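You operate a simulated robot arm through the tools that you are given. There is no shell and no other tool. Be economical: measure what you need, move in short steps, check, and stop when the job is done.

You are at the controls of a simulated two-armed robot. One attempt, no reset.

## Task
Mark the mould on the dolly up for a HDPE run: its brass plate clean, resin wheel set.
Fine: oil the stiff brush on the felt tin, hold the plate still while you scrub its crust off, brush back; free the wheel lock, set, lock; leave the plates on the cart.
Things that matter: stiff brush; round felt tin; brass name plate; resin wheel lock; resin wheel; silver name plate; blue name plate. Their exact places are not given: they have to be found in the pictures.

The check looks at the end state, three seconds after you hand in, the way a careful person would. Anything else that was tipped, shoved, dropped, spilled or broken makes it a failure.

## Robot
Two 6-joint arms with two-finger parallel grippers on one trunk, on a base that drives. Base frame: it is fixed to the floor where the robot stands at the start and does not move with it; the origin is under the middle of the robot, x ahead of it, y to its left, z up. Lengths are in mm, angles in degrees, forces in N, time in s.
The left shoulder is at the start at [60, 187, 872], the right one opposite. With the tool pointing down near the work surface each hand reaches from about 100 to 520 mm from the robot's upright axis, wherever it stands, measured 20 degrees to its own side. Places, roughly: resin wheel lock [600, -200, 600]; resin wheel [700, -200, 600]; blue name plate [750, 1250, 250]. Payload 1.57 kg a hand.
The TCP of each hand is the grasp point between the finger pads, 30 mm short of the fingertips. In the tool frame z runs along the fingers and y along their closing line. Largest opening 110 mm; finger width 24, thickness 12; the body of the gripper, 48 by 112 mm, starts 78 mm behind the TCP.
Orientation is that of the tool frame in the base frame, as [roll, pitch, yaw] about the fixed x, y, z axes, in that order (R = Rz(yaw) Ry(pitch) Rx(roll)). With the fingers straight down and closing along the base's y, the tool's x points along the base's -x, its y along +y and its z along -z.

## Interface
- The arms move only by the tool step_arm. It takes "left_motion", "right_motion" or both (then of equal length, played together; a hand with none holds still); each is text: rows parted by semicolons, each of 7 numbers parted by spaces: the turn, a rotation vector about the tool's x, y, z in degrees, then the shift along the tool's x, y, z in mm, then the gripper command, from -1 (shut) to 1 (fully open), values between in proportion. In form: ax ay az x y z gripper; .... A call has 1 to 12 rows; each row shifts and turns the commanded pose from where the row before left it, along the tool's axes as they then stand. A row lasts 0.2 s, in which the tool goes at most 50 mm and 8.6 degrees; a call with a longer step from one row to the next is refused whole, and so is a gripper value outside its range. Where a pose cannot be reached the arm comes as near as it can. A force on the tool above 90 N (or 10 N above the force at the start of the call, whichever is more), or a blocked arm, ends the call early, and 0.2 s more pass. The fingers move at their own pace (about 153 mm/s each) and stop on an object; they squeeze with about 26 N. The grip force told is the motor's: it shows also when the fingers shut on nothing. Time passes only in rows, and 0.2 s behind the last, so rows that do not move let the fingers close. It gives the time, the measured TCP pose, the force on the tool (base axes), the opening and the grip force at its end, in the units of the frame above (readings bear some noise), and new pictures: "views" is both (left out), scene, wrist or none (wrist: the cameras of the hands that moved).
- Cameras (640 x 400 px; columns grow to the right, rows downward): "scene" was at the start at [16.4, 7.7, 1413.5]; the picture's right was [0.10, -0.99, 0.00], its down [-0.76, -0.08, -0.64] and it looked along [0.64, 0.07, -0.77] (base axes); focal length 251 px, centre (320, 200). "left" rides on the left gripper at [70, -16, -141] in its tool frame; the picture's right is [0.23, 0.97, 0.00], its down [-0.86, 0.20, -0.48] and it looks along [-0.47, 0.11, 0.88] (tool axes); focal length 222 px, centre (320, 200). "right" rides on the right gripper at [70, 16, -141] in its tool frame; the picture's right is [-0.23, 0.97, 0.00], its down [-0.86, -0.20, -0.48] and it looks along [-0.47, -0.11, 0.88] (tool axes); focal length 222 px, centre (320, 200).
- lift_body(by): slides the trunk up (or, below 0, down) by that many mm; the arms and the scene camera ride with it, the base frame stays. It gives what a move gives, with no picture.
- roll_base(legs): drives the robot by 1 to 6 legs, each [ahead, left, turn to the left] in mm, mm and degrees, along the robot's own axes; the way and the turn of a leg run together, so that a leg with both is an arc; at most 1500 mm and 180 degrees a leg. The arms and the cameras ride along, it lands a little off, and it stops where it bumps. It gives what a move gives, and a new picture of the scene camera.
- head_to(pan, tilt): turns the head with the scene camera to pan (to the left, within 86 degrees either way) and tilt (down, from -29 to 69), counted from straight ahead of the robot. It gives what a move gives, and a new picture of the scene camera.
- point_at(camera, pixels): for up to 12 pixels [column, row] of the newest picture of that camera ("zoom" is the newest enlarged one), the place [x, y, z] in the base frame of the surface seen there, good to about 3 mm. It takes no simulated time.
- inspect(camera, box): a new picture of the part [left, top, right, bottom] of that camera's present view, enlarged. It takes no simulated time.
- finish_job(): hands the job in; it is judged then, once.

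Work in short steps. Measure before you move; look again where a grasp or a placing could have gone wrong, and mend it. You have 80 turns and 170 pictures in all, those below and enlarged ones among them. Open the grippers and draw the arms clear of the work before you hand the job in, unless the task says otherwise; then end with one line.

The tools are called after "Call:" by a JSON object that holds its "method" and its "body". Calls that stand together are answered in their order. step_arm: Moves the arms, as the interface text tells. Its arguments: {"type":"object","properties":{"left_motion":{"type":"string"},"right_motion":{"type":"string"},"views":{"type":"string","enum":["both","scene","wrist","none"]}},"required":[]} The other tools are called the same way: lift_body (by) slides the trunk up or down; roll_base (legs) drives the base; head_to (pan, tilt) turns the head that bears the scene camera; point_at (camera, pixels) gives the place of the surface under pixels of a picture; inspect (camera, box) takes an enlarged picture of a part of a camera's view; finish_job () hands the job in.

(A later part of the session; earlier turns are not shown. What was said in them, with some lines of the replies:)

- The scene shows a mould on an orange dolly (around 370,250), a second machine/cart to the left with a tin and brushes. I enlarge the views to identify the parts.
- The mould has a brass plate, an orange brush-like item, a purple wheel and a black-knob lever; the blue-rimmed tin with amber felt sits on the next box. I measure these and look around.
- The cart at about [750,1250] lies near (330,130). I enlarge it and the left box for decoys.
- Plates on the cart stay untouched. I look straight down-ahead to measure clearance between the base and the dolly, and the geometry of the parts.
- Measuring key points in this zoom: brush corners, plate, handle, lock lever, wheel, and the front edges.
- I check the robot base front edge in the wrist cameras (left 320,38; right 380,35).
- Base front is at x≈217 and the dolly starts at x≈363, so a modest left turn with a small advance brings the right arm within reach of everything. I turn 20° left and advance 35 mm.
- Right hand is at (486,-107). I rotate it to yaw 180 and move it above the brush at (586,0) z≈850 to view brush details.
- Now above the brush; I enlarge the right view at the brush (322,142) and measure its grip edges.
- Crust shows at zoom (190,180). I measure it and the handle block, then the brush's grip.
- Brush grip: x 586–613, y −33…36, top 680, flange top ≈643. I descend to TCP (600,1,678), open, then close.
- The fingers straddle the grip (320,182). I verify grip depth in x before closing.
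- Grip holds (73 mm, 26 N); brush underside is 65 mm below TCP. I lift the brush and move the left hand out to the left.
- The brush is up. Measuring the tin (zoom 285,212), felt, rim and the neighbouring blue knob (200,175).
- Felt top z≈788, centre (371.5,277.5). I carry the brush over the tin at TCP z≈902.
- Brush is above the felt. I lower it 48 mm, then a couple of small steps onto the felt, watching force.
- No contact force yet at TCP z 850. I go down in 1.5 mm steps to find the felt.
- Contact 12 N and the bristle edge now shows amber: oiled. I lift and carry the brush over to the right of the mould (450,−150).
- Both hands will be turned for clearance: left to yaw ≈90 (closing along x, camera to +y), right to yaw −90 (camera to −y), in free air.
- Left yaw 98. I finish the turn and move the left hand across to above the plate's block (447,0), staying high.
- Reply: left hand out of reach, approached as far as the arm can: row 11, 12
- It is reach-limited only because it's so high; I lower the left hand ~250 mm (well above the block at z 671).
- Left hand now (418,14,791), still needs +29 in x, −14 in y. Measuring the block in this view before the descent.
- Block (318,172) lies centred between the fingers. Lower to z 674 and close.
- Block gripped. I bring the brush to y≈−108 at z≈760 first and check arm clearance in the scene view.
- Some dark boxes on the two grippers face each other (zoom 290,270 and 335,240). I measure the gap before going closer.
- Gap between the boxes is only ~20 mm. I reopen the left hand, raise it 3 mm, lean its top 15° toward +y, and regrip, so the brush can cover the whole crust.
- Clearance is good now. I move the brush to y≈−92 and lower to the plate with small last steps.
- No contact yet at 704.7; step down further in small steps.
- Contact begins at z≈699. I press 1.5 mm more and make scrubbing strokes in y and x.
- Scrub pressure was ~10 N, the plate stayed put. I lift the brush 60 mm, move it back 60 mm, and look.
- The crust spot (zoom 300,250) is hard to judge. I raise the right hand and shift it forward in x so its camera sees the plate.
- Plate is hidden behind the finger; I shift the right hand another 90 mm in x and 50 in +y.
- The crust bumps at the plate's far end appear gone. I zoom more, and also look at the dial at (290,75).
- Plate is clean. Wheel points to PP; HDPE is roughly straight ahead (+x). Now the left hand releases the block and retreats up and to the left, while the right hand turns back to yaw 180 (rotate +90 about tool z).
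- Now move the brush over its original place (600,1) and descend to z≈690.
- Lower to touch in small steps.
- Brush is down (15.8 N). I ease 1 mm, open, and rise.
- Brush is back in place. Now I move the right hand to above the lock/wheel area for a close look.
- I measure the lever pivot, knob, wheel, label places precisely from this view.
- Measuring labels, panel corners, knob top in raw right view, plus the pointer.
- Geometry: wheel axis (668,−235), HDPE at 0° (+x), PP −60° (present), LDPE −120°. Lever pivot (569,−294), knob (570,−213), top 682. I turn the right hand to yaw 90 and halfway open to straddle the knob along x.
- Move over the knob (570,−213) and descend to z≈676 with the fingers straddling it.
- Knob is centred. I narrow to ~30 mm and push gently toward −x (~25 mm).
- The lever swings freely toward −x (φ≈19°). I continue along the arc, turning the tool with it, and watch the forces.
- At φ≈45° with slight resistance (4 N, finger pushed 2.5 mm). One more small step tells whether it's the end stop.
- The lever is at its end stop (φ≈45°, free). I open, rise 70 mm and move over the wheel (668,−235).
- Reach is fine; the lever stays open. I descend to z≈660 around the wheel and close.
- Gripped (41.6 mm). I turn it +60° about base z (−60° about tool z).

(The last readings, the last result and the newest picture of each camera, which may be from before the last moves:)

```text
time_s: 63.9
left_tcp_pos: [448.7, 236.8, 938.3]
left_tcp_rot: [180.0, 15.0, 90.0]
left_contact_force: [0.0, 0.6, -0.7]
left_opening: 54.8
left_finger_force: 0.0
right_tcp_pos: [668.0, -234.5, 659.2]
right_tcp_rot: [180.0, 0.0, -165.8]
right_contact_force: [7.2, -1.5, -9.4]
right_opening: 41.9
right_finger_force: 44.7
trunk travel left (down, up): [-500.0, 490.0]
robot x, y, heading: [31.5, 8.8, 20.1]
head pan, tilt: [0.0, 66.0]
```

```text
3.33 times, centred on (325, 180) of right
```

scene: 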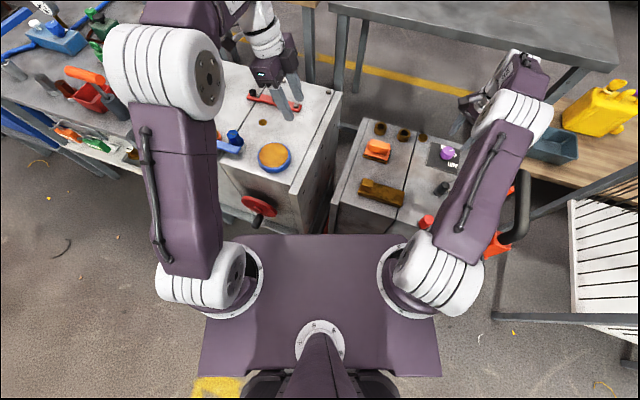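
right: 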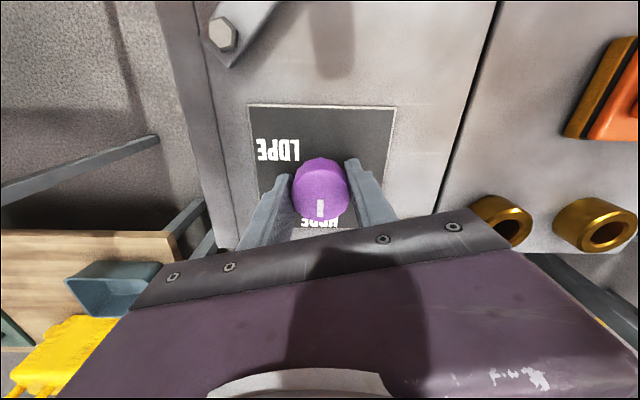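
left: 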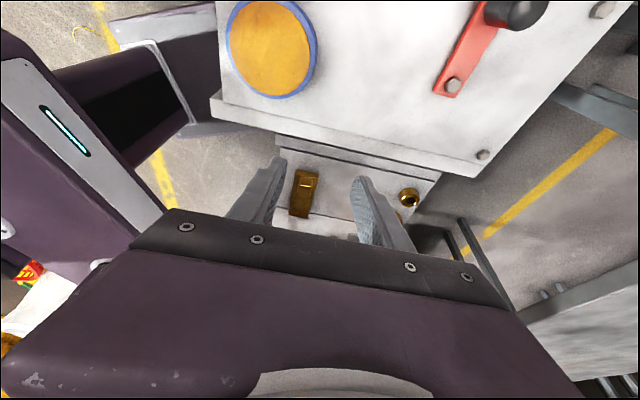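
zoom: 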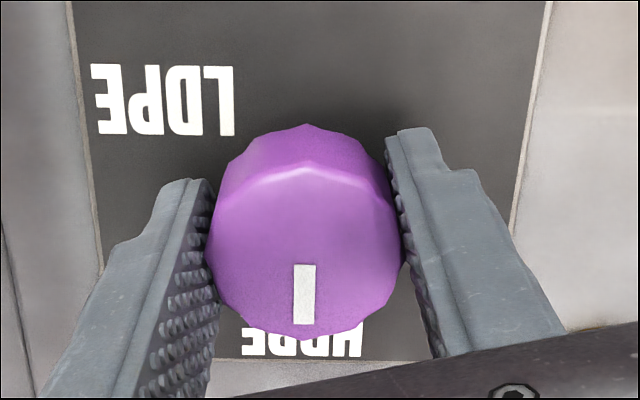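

The pointer now points at HDPE. Open, rise, and verify angle.

Call:
{"method": "step_arm", "body": {"right_motion": "0 0 0 0 0 0 0; 0 0 0 0 0 0 0; 0 0 0 0 0 -30 0; 0 0 0 0 0 -45 0; 0 0 0 0 0 -45 0; 0 0 0 0 0 0 0", "views": "wrist"}}

Call:
{"method": "inspect", "body": {"camera": "right", "box": [270, 80, 390, 180]}}

```text
time_s: 65.3
left_tcp_pos: [446.4, 237.4, 938.3]
left_tcp_rot: [-179.9, 15.0, 90.0]
left_contact_force: [1.1, -0.9, 0.7]
left_opening: 54.7
left_finger_force: 0.1
right_tcp_pos: [667.0, -235.9, 779.9]
right_tcp_rot: [-179.9, 0.0, -165.9]
right_contact_force: [-0.7, 0.4, 0.3]
right_opening: 54.8
right_finger_force: 0.1
trunk travel left (down, up): [-500.0, 490.0]
robot x, y, heading: [32.6, 14.0, 20.0]
head pan, tilt: [0.0, 66.0]
```

right: 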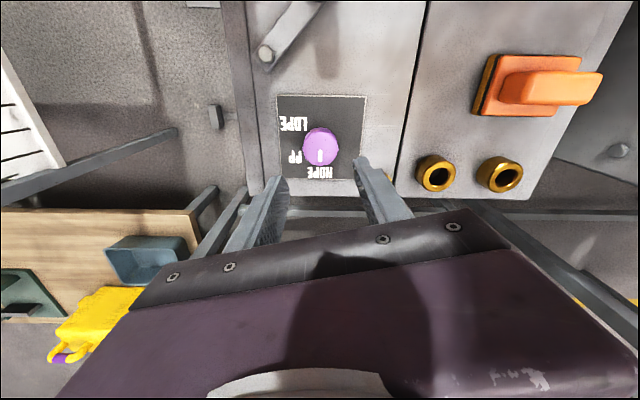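

```text
4.00 times, centred on (330, 130) of right
```

zoom: 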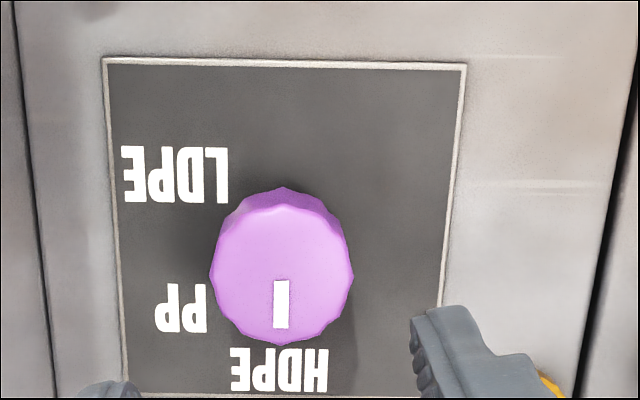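

Wheel is on HDPE. Next: turn the hand back to yaw 134 and move above the lever knob (~(515,−234)).

Call:
{"method": "point_at", "body": {"camera": "zoom", "pixels": [[281, 288], [281, 322], [281, 262]]}}

Call:
{"method": "step_arm", "body": {"right_motion": "0 0 7.5 0 0 0 0; 0 0 7.5 0 0 0 0; 0 0 7.5 0 0 0 0; 0 0 7.5 0 0 0 0; 0 0 7.5 0 0 0 0; 0 0 7.5 0 0 0 0; 0 0 7.5 0 0 0 0; 0 0 7.5 0 0 0 0; 0 0 0 26.4 -27.3 0 0; 0 0 0 26.4 -27.3 0 0; 0 0 0 26.4 -27.3 0 0; 0 0 0 26.4 -27.3 0 0", "views": "both"}}

```text
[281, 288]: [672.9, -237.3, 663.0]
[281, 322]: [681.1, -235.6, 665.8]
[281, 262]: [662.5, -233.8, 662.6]
```

```text
time_s: 67.9
left_tcp_pos: [445.2, 236.5, 939.2]
left_tcp_rot: [179.9, 15.0, 90.0]
left_contact_force: [1.0, -1.0, 0.4]
left_opening: 55.0
left_finger_force: 0.1
right_tcp_pos: [513.9, -235.6, 781.9]
right_tcp_rot: [179.8, 0.1, 134.1]
right_contact_force: [0.6, 0.3, 0.5]
right_opening: 55.0
right_finger_force: 0.0
trunk travel left (down, up): [-500.0, 490.0]
robot x, y, heading: [30.3, 13.2, 20.2]
head pan, tilt: [0.0, 66.0]
```

scene: 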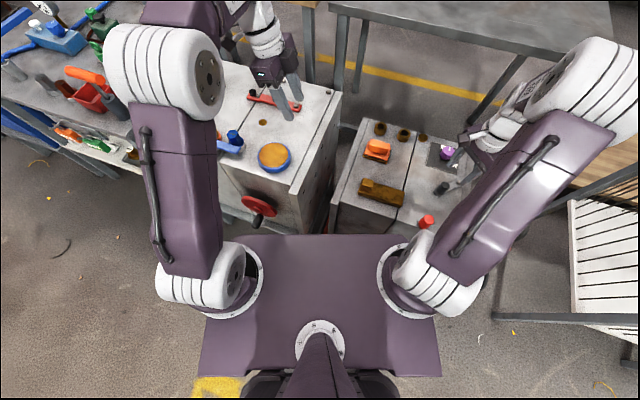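
right: 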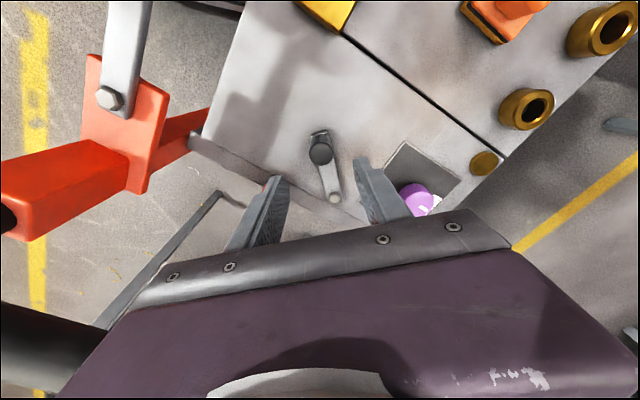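

Measuring the knob (320,152) and bolt (334,198) before descending.

Call:
{"method": "point_at", "body": {"camera": "right", "pixels": [[320, 153], [313, 153], [329, 152], [334, 198], [320, 133]]}}

```text
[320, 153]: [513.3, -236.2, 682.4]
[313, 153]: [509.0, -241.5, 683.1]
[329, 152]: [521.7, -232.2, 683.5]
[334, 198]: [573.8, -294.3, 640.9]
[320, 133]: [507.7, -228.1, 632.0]
```

Knob at (515,−236): right under the TCP. Descend, narrow, and start back along the arc.

Call:
{"method": "step_arm", "body": {"right_motion": "0 0 0 0 0 40 0; 0 0 0 0 0 40 0; 0 0 0 0 0 24 0; 0 0 0 0 0 0 -0.45; 0 0 0 0 0 0 -0.45; 0 0 4 0 8 0 -0.45; 0 0 8 0 11 0 -0.45; 0 0 8 0 11 0 -0.45; 0 0 8 0 11 0 -0.45; 0 0 8 0 11 0 -0.45; 0 0 0 0 0 0 -0.45", "views": "wrist"}}

```text
time_s: 70.3
left_tcp_pos: [445.5, 235.2, 938.6]
left_tcp_rot: [180.0, 15.0, 90.0]
left_contact_force: [-0.1, -0.5, 0.6]
left_opening: 55.1
left_finger_force: 0.1
right_tcp_pos: [559.8, -208.7, 676.3]
right_tcp_rot: [-180.0, 0.0, 98.0]
right_contact_force: [-0.4, -0.5, -0.1]
right_opening: 30.8
right_finger_force: 0.5
trunk travel left (down, up): [-500.0, 490.0]
robot x, y, heading: [33.9, 14.8, 20.0]
head pan, tilt: [0.0, 66.0]
```

right: 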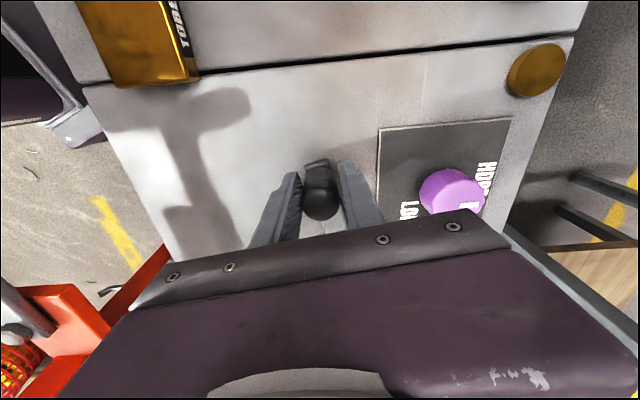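

Nearly home; continue to the closed stop in small pushes until force shows.

Call:
{"method": "step_arm", "body": {"right_motion": "0 0 8 0 8 0 -0.45; 0 0 0 0 4 0 -0.45; 0 0 0 0 3 0 -0.45; 0 0 0 0 0 0 -0.45", "views": "none"}}

```text
time_s: 71.3
left_tcp_pos: [445.3, 236.9, 939.5]
left_tcp_rot: [-180.0, 15.0, 90.0]
left_contact_force: [0.3, 0.5, -0.8]
left_opening: 54.9
left_finger_force: 0.0
right_tcp_pos: [574.4, -207.5, 675.6]
right_tcp_rot: [180.0, 0.0, 90.1]
right_contact_force: [-0.4, -0.3, 0.4]
right_opening: 31.0
right_finger_force: 0.5
trunk travel left (down, up): [-500.0, 490.0]
robot x, y, heading: [31.9, 10.7, 20.0]
head pan, tilt: [0.0, 66.0]
```

Call:
{"method": "step_arm", "body": {"right_motion": "0 0 0 0 2 0 -0.45; 0 0 0 0 2 0 -0.45; 0 0 0 0 0 0 -0.45", "views": "wrist"}}

Call:
{"method": "inspect", "body": {"camera": "right", "box": [240, 100, 400, 240]}}

```text
time_s: 72.1
left_tcp_pos: [445.1, 236.9, 938.5]
left_tcp_rot: [180.0, 15.1, 90.0]
left_contact_force: [0.1, -0.6, -0.2]
left_opening: 55.0
left_finger_force: 0.1
right_tcp_pos: [577.0, -207.1, 676.7]
right_tcp_rot: [180.0, 0.1, 90.0]
right_contact_force: [-4.2, -1.5, 0.1]
right_opening: 34.4
right_finger_force: 2.5
trunk travel left (down, up): [-500.0, 490.0]
robot x, y, heading: [34.9, 8.6, 20.3]
head pan, tilt: [0.0, 66.0]
```

right: 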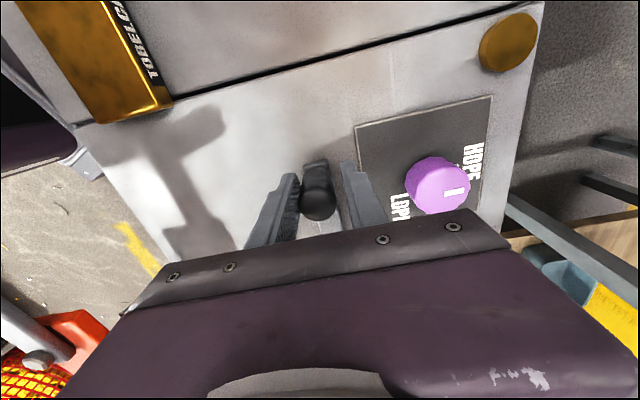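

```text
2.86 times, centred on (320, 170) of right
```

zoom: 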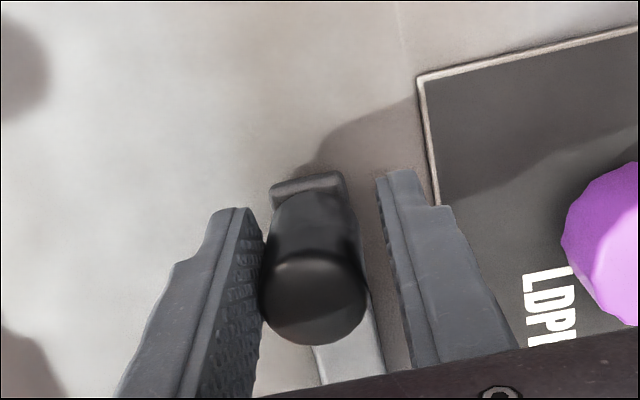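

The lever is against its stop (finger deflected, 4 N) — locked. Open, rise and check everything.

Call:
{"method": "step_arm", "body": {"right_motion": "0 0 0 0 -3 0 -0.1; 0 0 0 0 0 0 0; 0 0 0 0 0 -30 0; 0 0 0 0 0 -45 0; 0 0 0 0 0 -45 0; 0 0 0 0 0 -45 0; 0 0 0 0 0 -45 0; 0 0 0 -20 0 -20 0; 0 0 0 -40 0 0 0; 0 0 0 -40 0 0 0", "views": "both"}}

Call:
{"method": "inspect", "body": {"camera": "scene", "box": [320, 100, 500, 240]}}

Call:
{"method": "inspect", "body": {"camera": "right", "box": [180, 20, 480, 210]}}

```text
time_s: 74.3
left_tcp_pos: [445.7, 235.9, 938.3]
left_tcp_rot: [180.0, 15.0, 89.9]
left_contact_force: [0.1, 0.0, -0.8]
left_opening: 55.2
left_finger_force: 0.1
right_tcp_pos: [577.7, -308.0, 905.8]
right_tcp_rot: [180.0, -0.1, 90.2]
right_contact_force: [0.7, 0.0, -0.1]
right_opening: 54.8
right_finger_force: 0.2
trunk travel left (down, up): [-500.0, 490.0]
robot x, y, heading: [32.5, 14.3, 20.2]
head pan, tilt: [0.0, 66.0]
```

scene: 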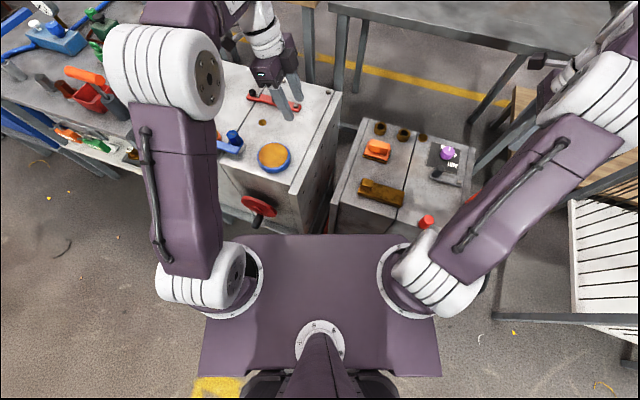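
right: 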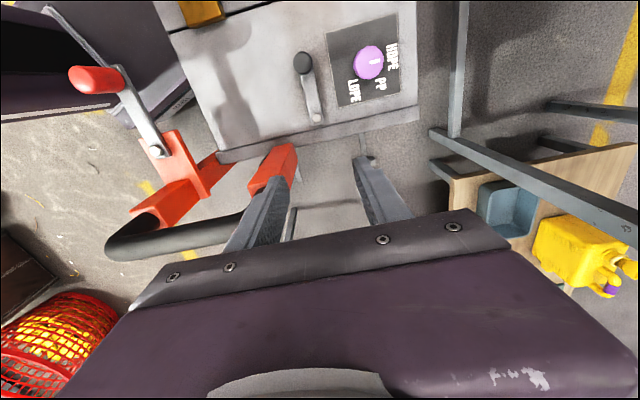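

```text
2.86 times, centred on (410, 170) of scene
```

zoom: 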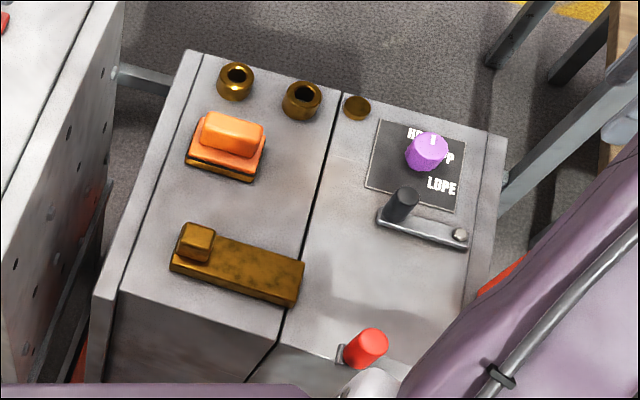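

```text
2.11 times, centred on (330, 115) of right
```

zoom: 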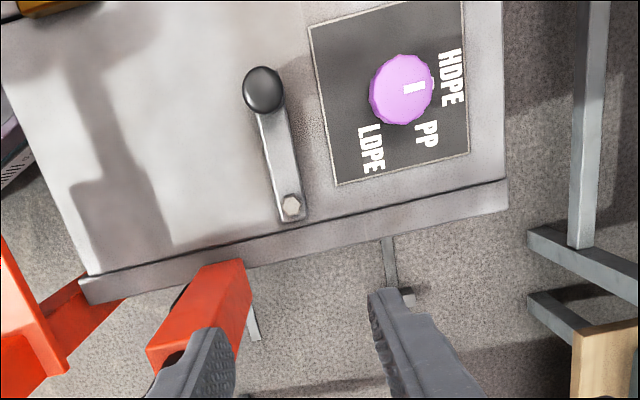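

I measure the lever's final angle versus its start (knob (570,−213) / bolt), and brush/plate.

Call:
{"method": "point_at", "body": {"camera": "zoom", "pixels": [[262, 90], [291, 206], [267, 125], [285, 122], [278, 215], [303, 212], [404, 89], [424, 86]]}}

Call:
{"method": "inspect", "body": {"camera": "scene", "box": [340, 125, 420, 220]}}

```text
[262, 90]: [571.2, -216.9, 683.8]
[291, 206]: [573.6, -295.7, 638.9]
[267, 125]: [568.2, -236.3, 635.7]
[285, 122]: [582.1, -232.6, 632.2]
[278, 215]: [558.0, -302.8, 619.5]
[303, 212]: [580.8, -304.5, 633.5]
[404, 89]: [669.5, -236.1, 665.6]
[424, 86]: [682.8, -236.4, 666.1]
```

```text
4.21 times, centred on (380, 172) of scene
```

zoom: 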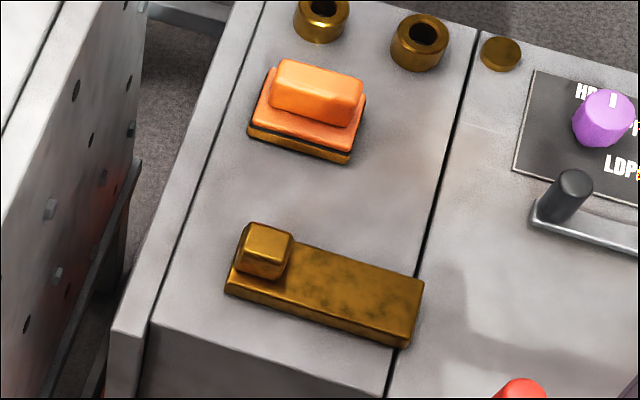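

Lever back at its start angle, pointer exactly on HDPE. Dark spots on the plate near zoom (345,285) deserve a close look, so I move the right camera over it.

Call:
{"method": "step_arm", "body": {"right_motion": "0 0 0 29.6 -25.6 14 0; 0 0 0 29.6 -25.6 14 0; 0 0 0 29.6 -25.6 14 0; 0 0 0 29.6 -25.6 14 0; 0 0 0 29.6 -25.6 14 0; 0 0 0 0 0 0 0", "views": "wrist"}}

Call:
{"method": "inspect", "body": {"camera": "right", "box": [270, 40, 390, 140]}}

```text
time_s: 75.7
left_tcp_pos: [445.6, 236.0, 938.4]
left_tcp_rot: [-179.9, 15.0, 90.0]
left_contact_force: [0.1, -1.7, -0.4]
left_opening: 55.2
left_finger_force: 0.0
right_tcp_pos: [447.8, -162.7, 834.8]
right_tcp_rot: [-179.9, 0.0, 90.1]
right_contact_force: [0.7, 0.4, 0.1]
right_opening: 55.0
right_finger_force: 0.2
trunk travel left (down, up): [-500.0, 490.0]
robot x, y, heading: [30.6, 14.1, 20.0]
head pan, tilt: [0.0, 66.0]
```

right: 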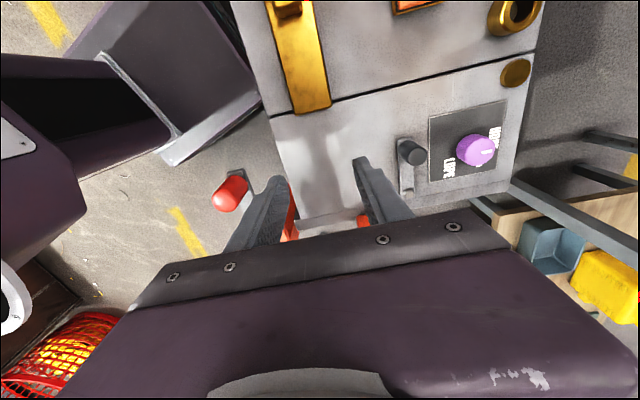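

```text
4.00 times, centred on (330, 90) of right
```

zoom: 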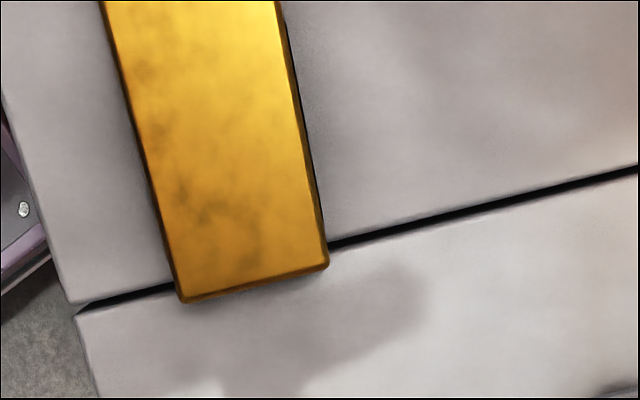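

The plate is clean, only light brass patina. I raise both hands clear.

Call:
{"method": "step_arm", "body": {"right_motion": "0 0 0 -15 0 -40 0; 0 0 0 -15 0 -40 0; 0 0 0 -15 0 -40 0; 0 0 0 -15 0 -40 0; 0 0 0 0 0 0 1", "left_motion": "0 0 0 0 0 -30 1; 0 0 0 0 0 -30 1; 0 0 0 0 0 -30 1; 0 0 0 0 0 0 1; 0 0 0 0 0 0 1", "views": "scene"}}

```text
time_s: 76.9
left_tcp_pos: [446.1, 261.0, 1027.2]
left_tcp_rot: [-180.0, 15.0, 90.1]
left_contact_force: [0.2, 0.1, 0.4]
left_opening: 110.0
left_finger_force: 0.0
right_tcp_pos: [446.7, -218.4, 997.2]
right_tcp_rot: [179.9, 0.0, 90.2]
right_contact_force: [-0.3, 0.1, -0.2]
right_opening: 109.8
right_finger_force: 0.1
trunk travel left (down, up): [-500.0, 490.0]
robot x, y, heading: [32.3, 11.7, 20.0]
head pan, tilt: [0.0, 66.0]
```

scene: 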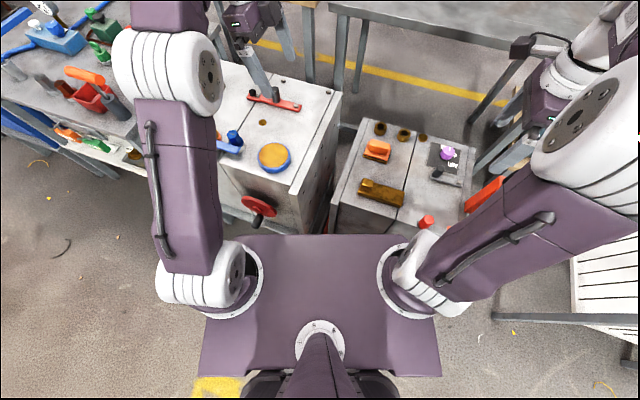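

Everything is in place: the brush is back, the tin has not moved, the plate is clean, the wheel is on HDPE and locked, and the hands are open and clear. Handing in.

Call:
{"method": "finish_job", "body": {}}

```text
The job is handed in.
```

The mould is marked up for HDPE and handed in: brass plate scrubbed clean with the oiled brush, brush back in its place, resin wheel set to HDPE and locked, and the plates on the cart left untouched.
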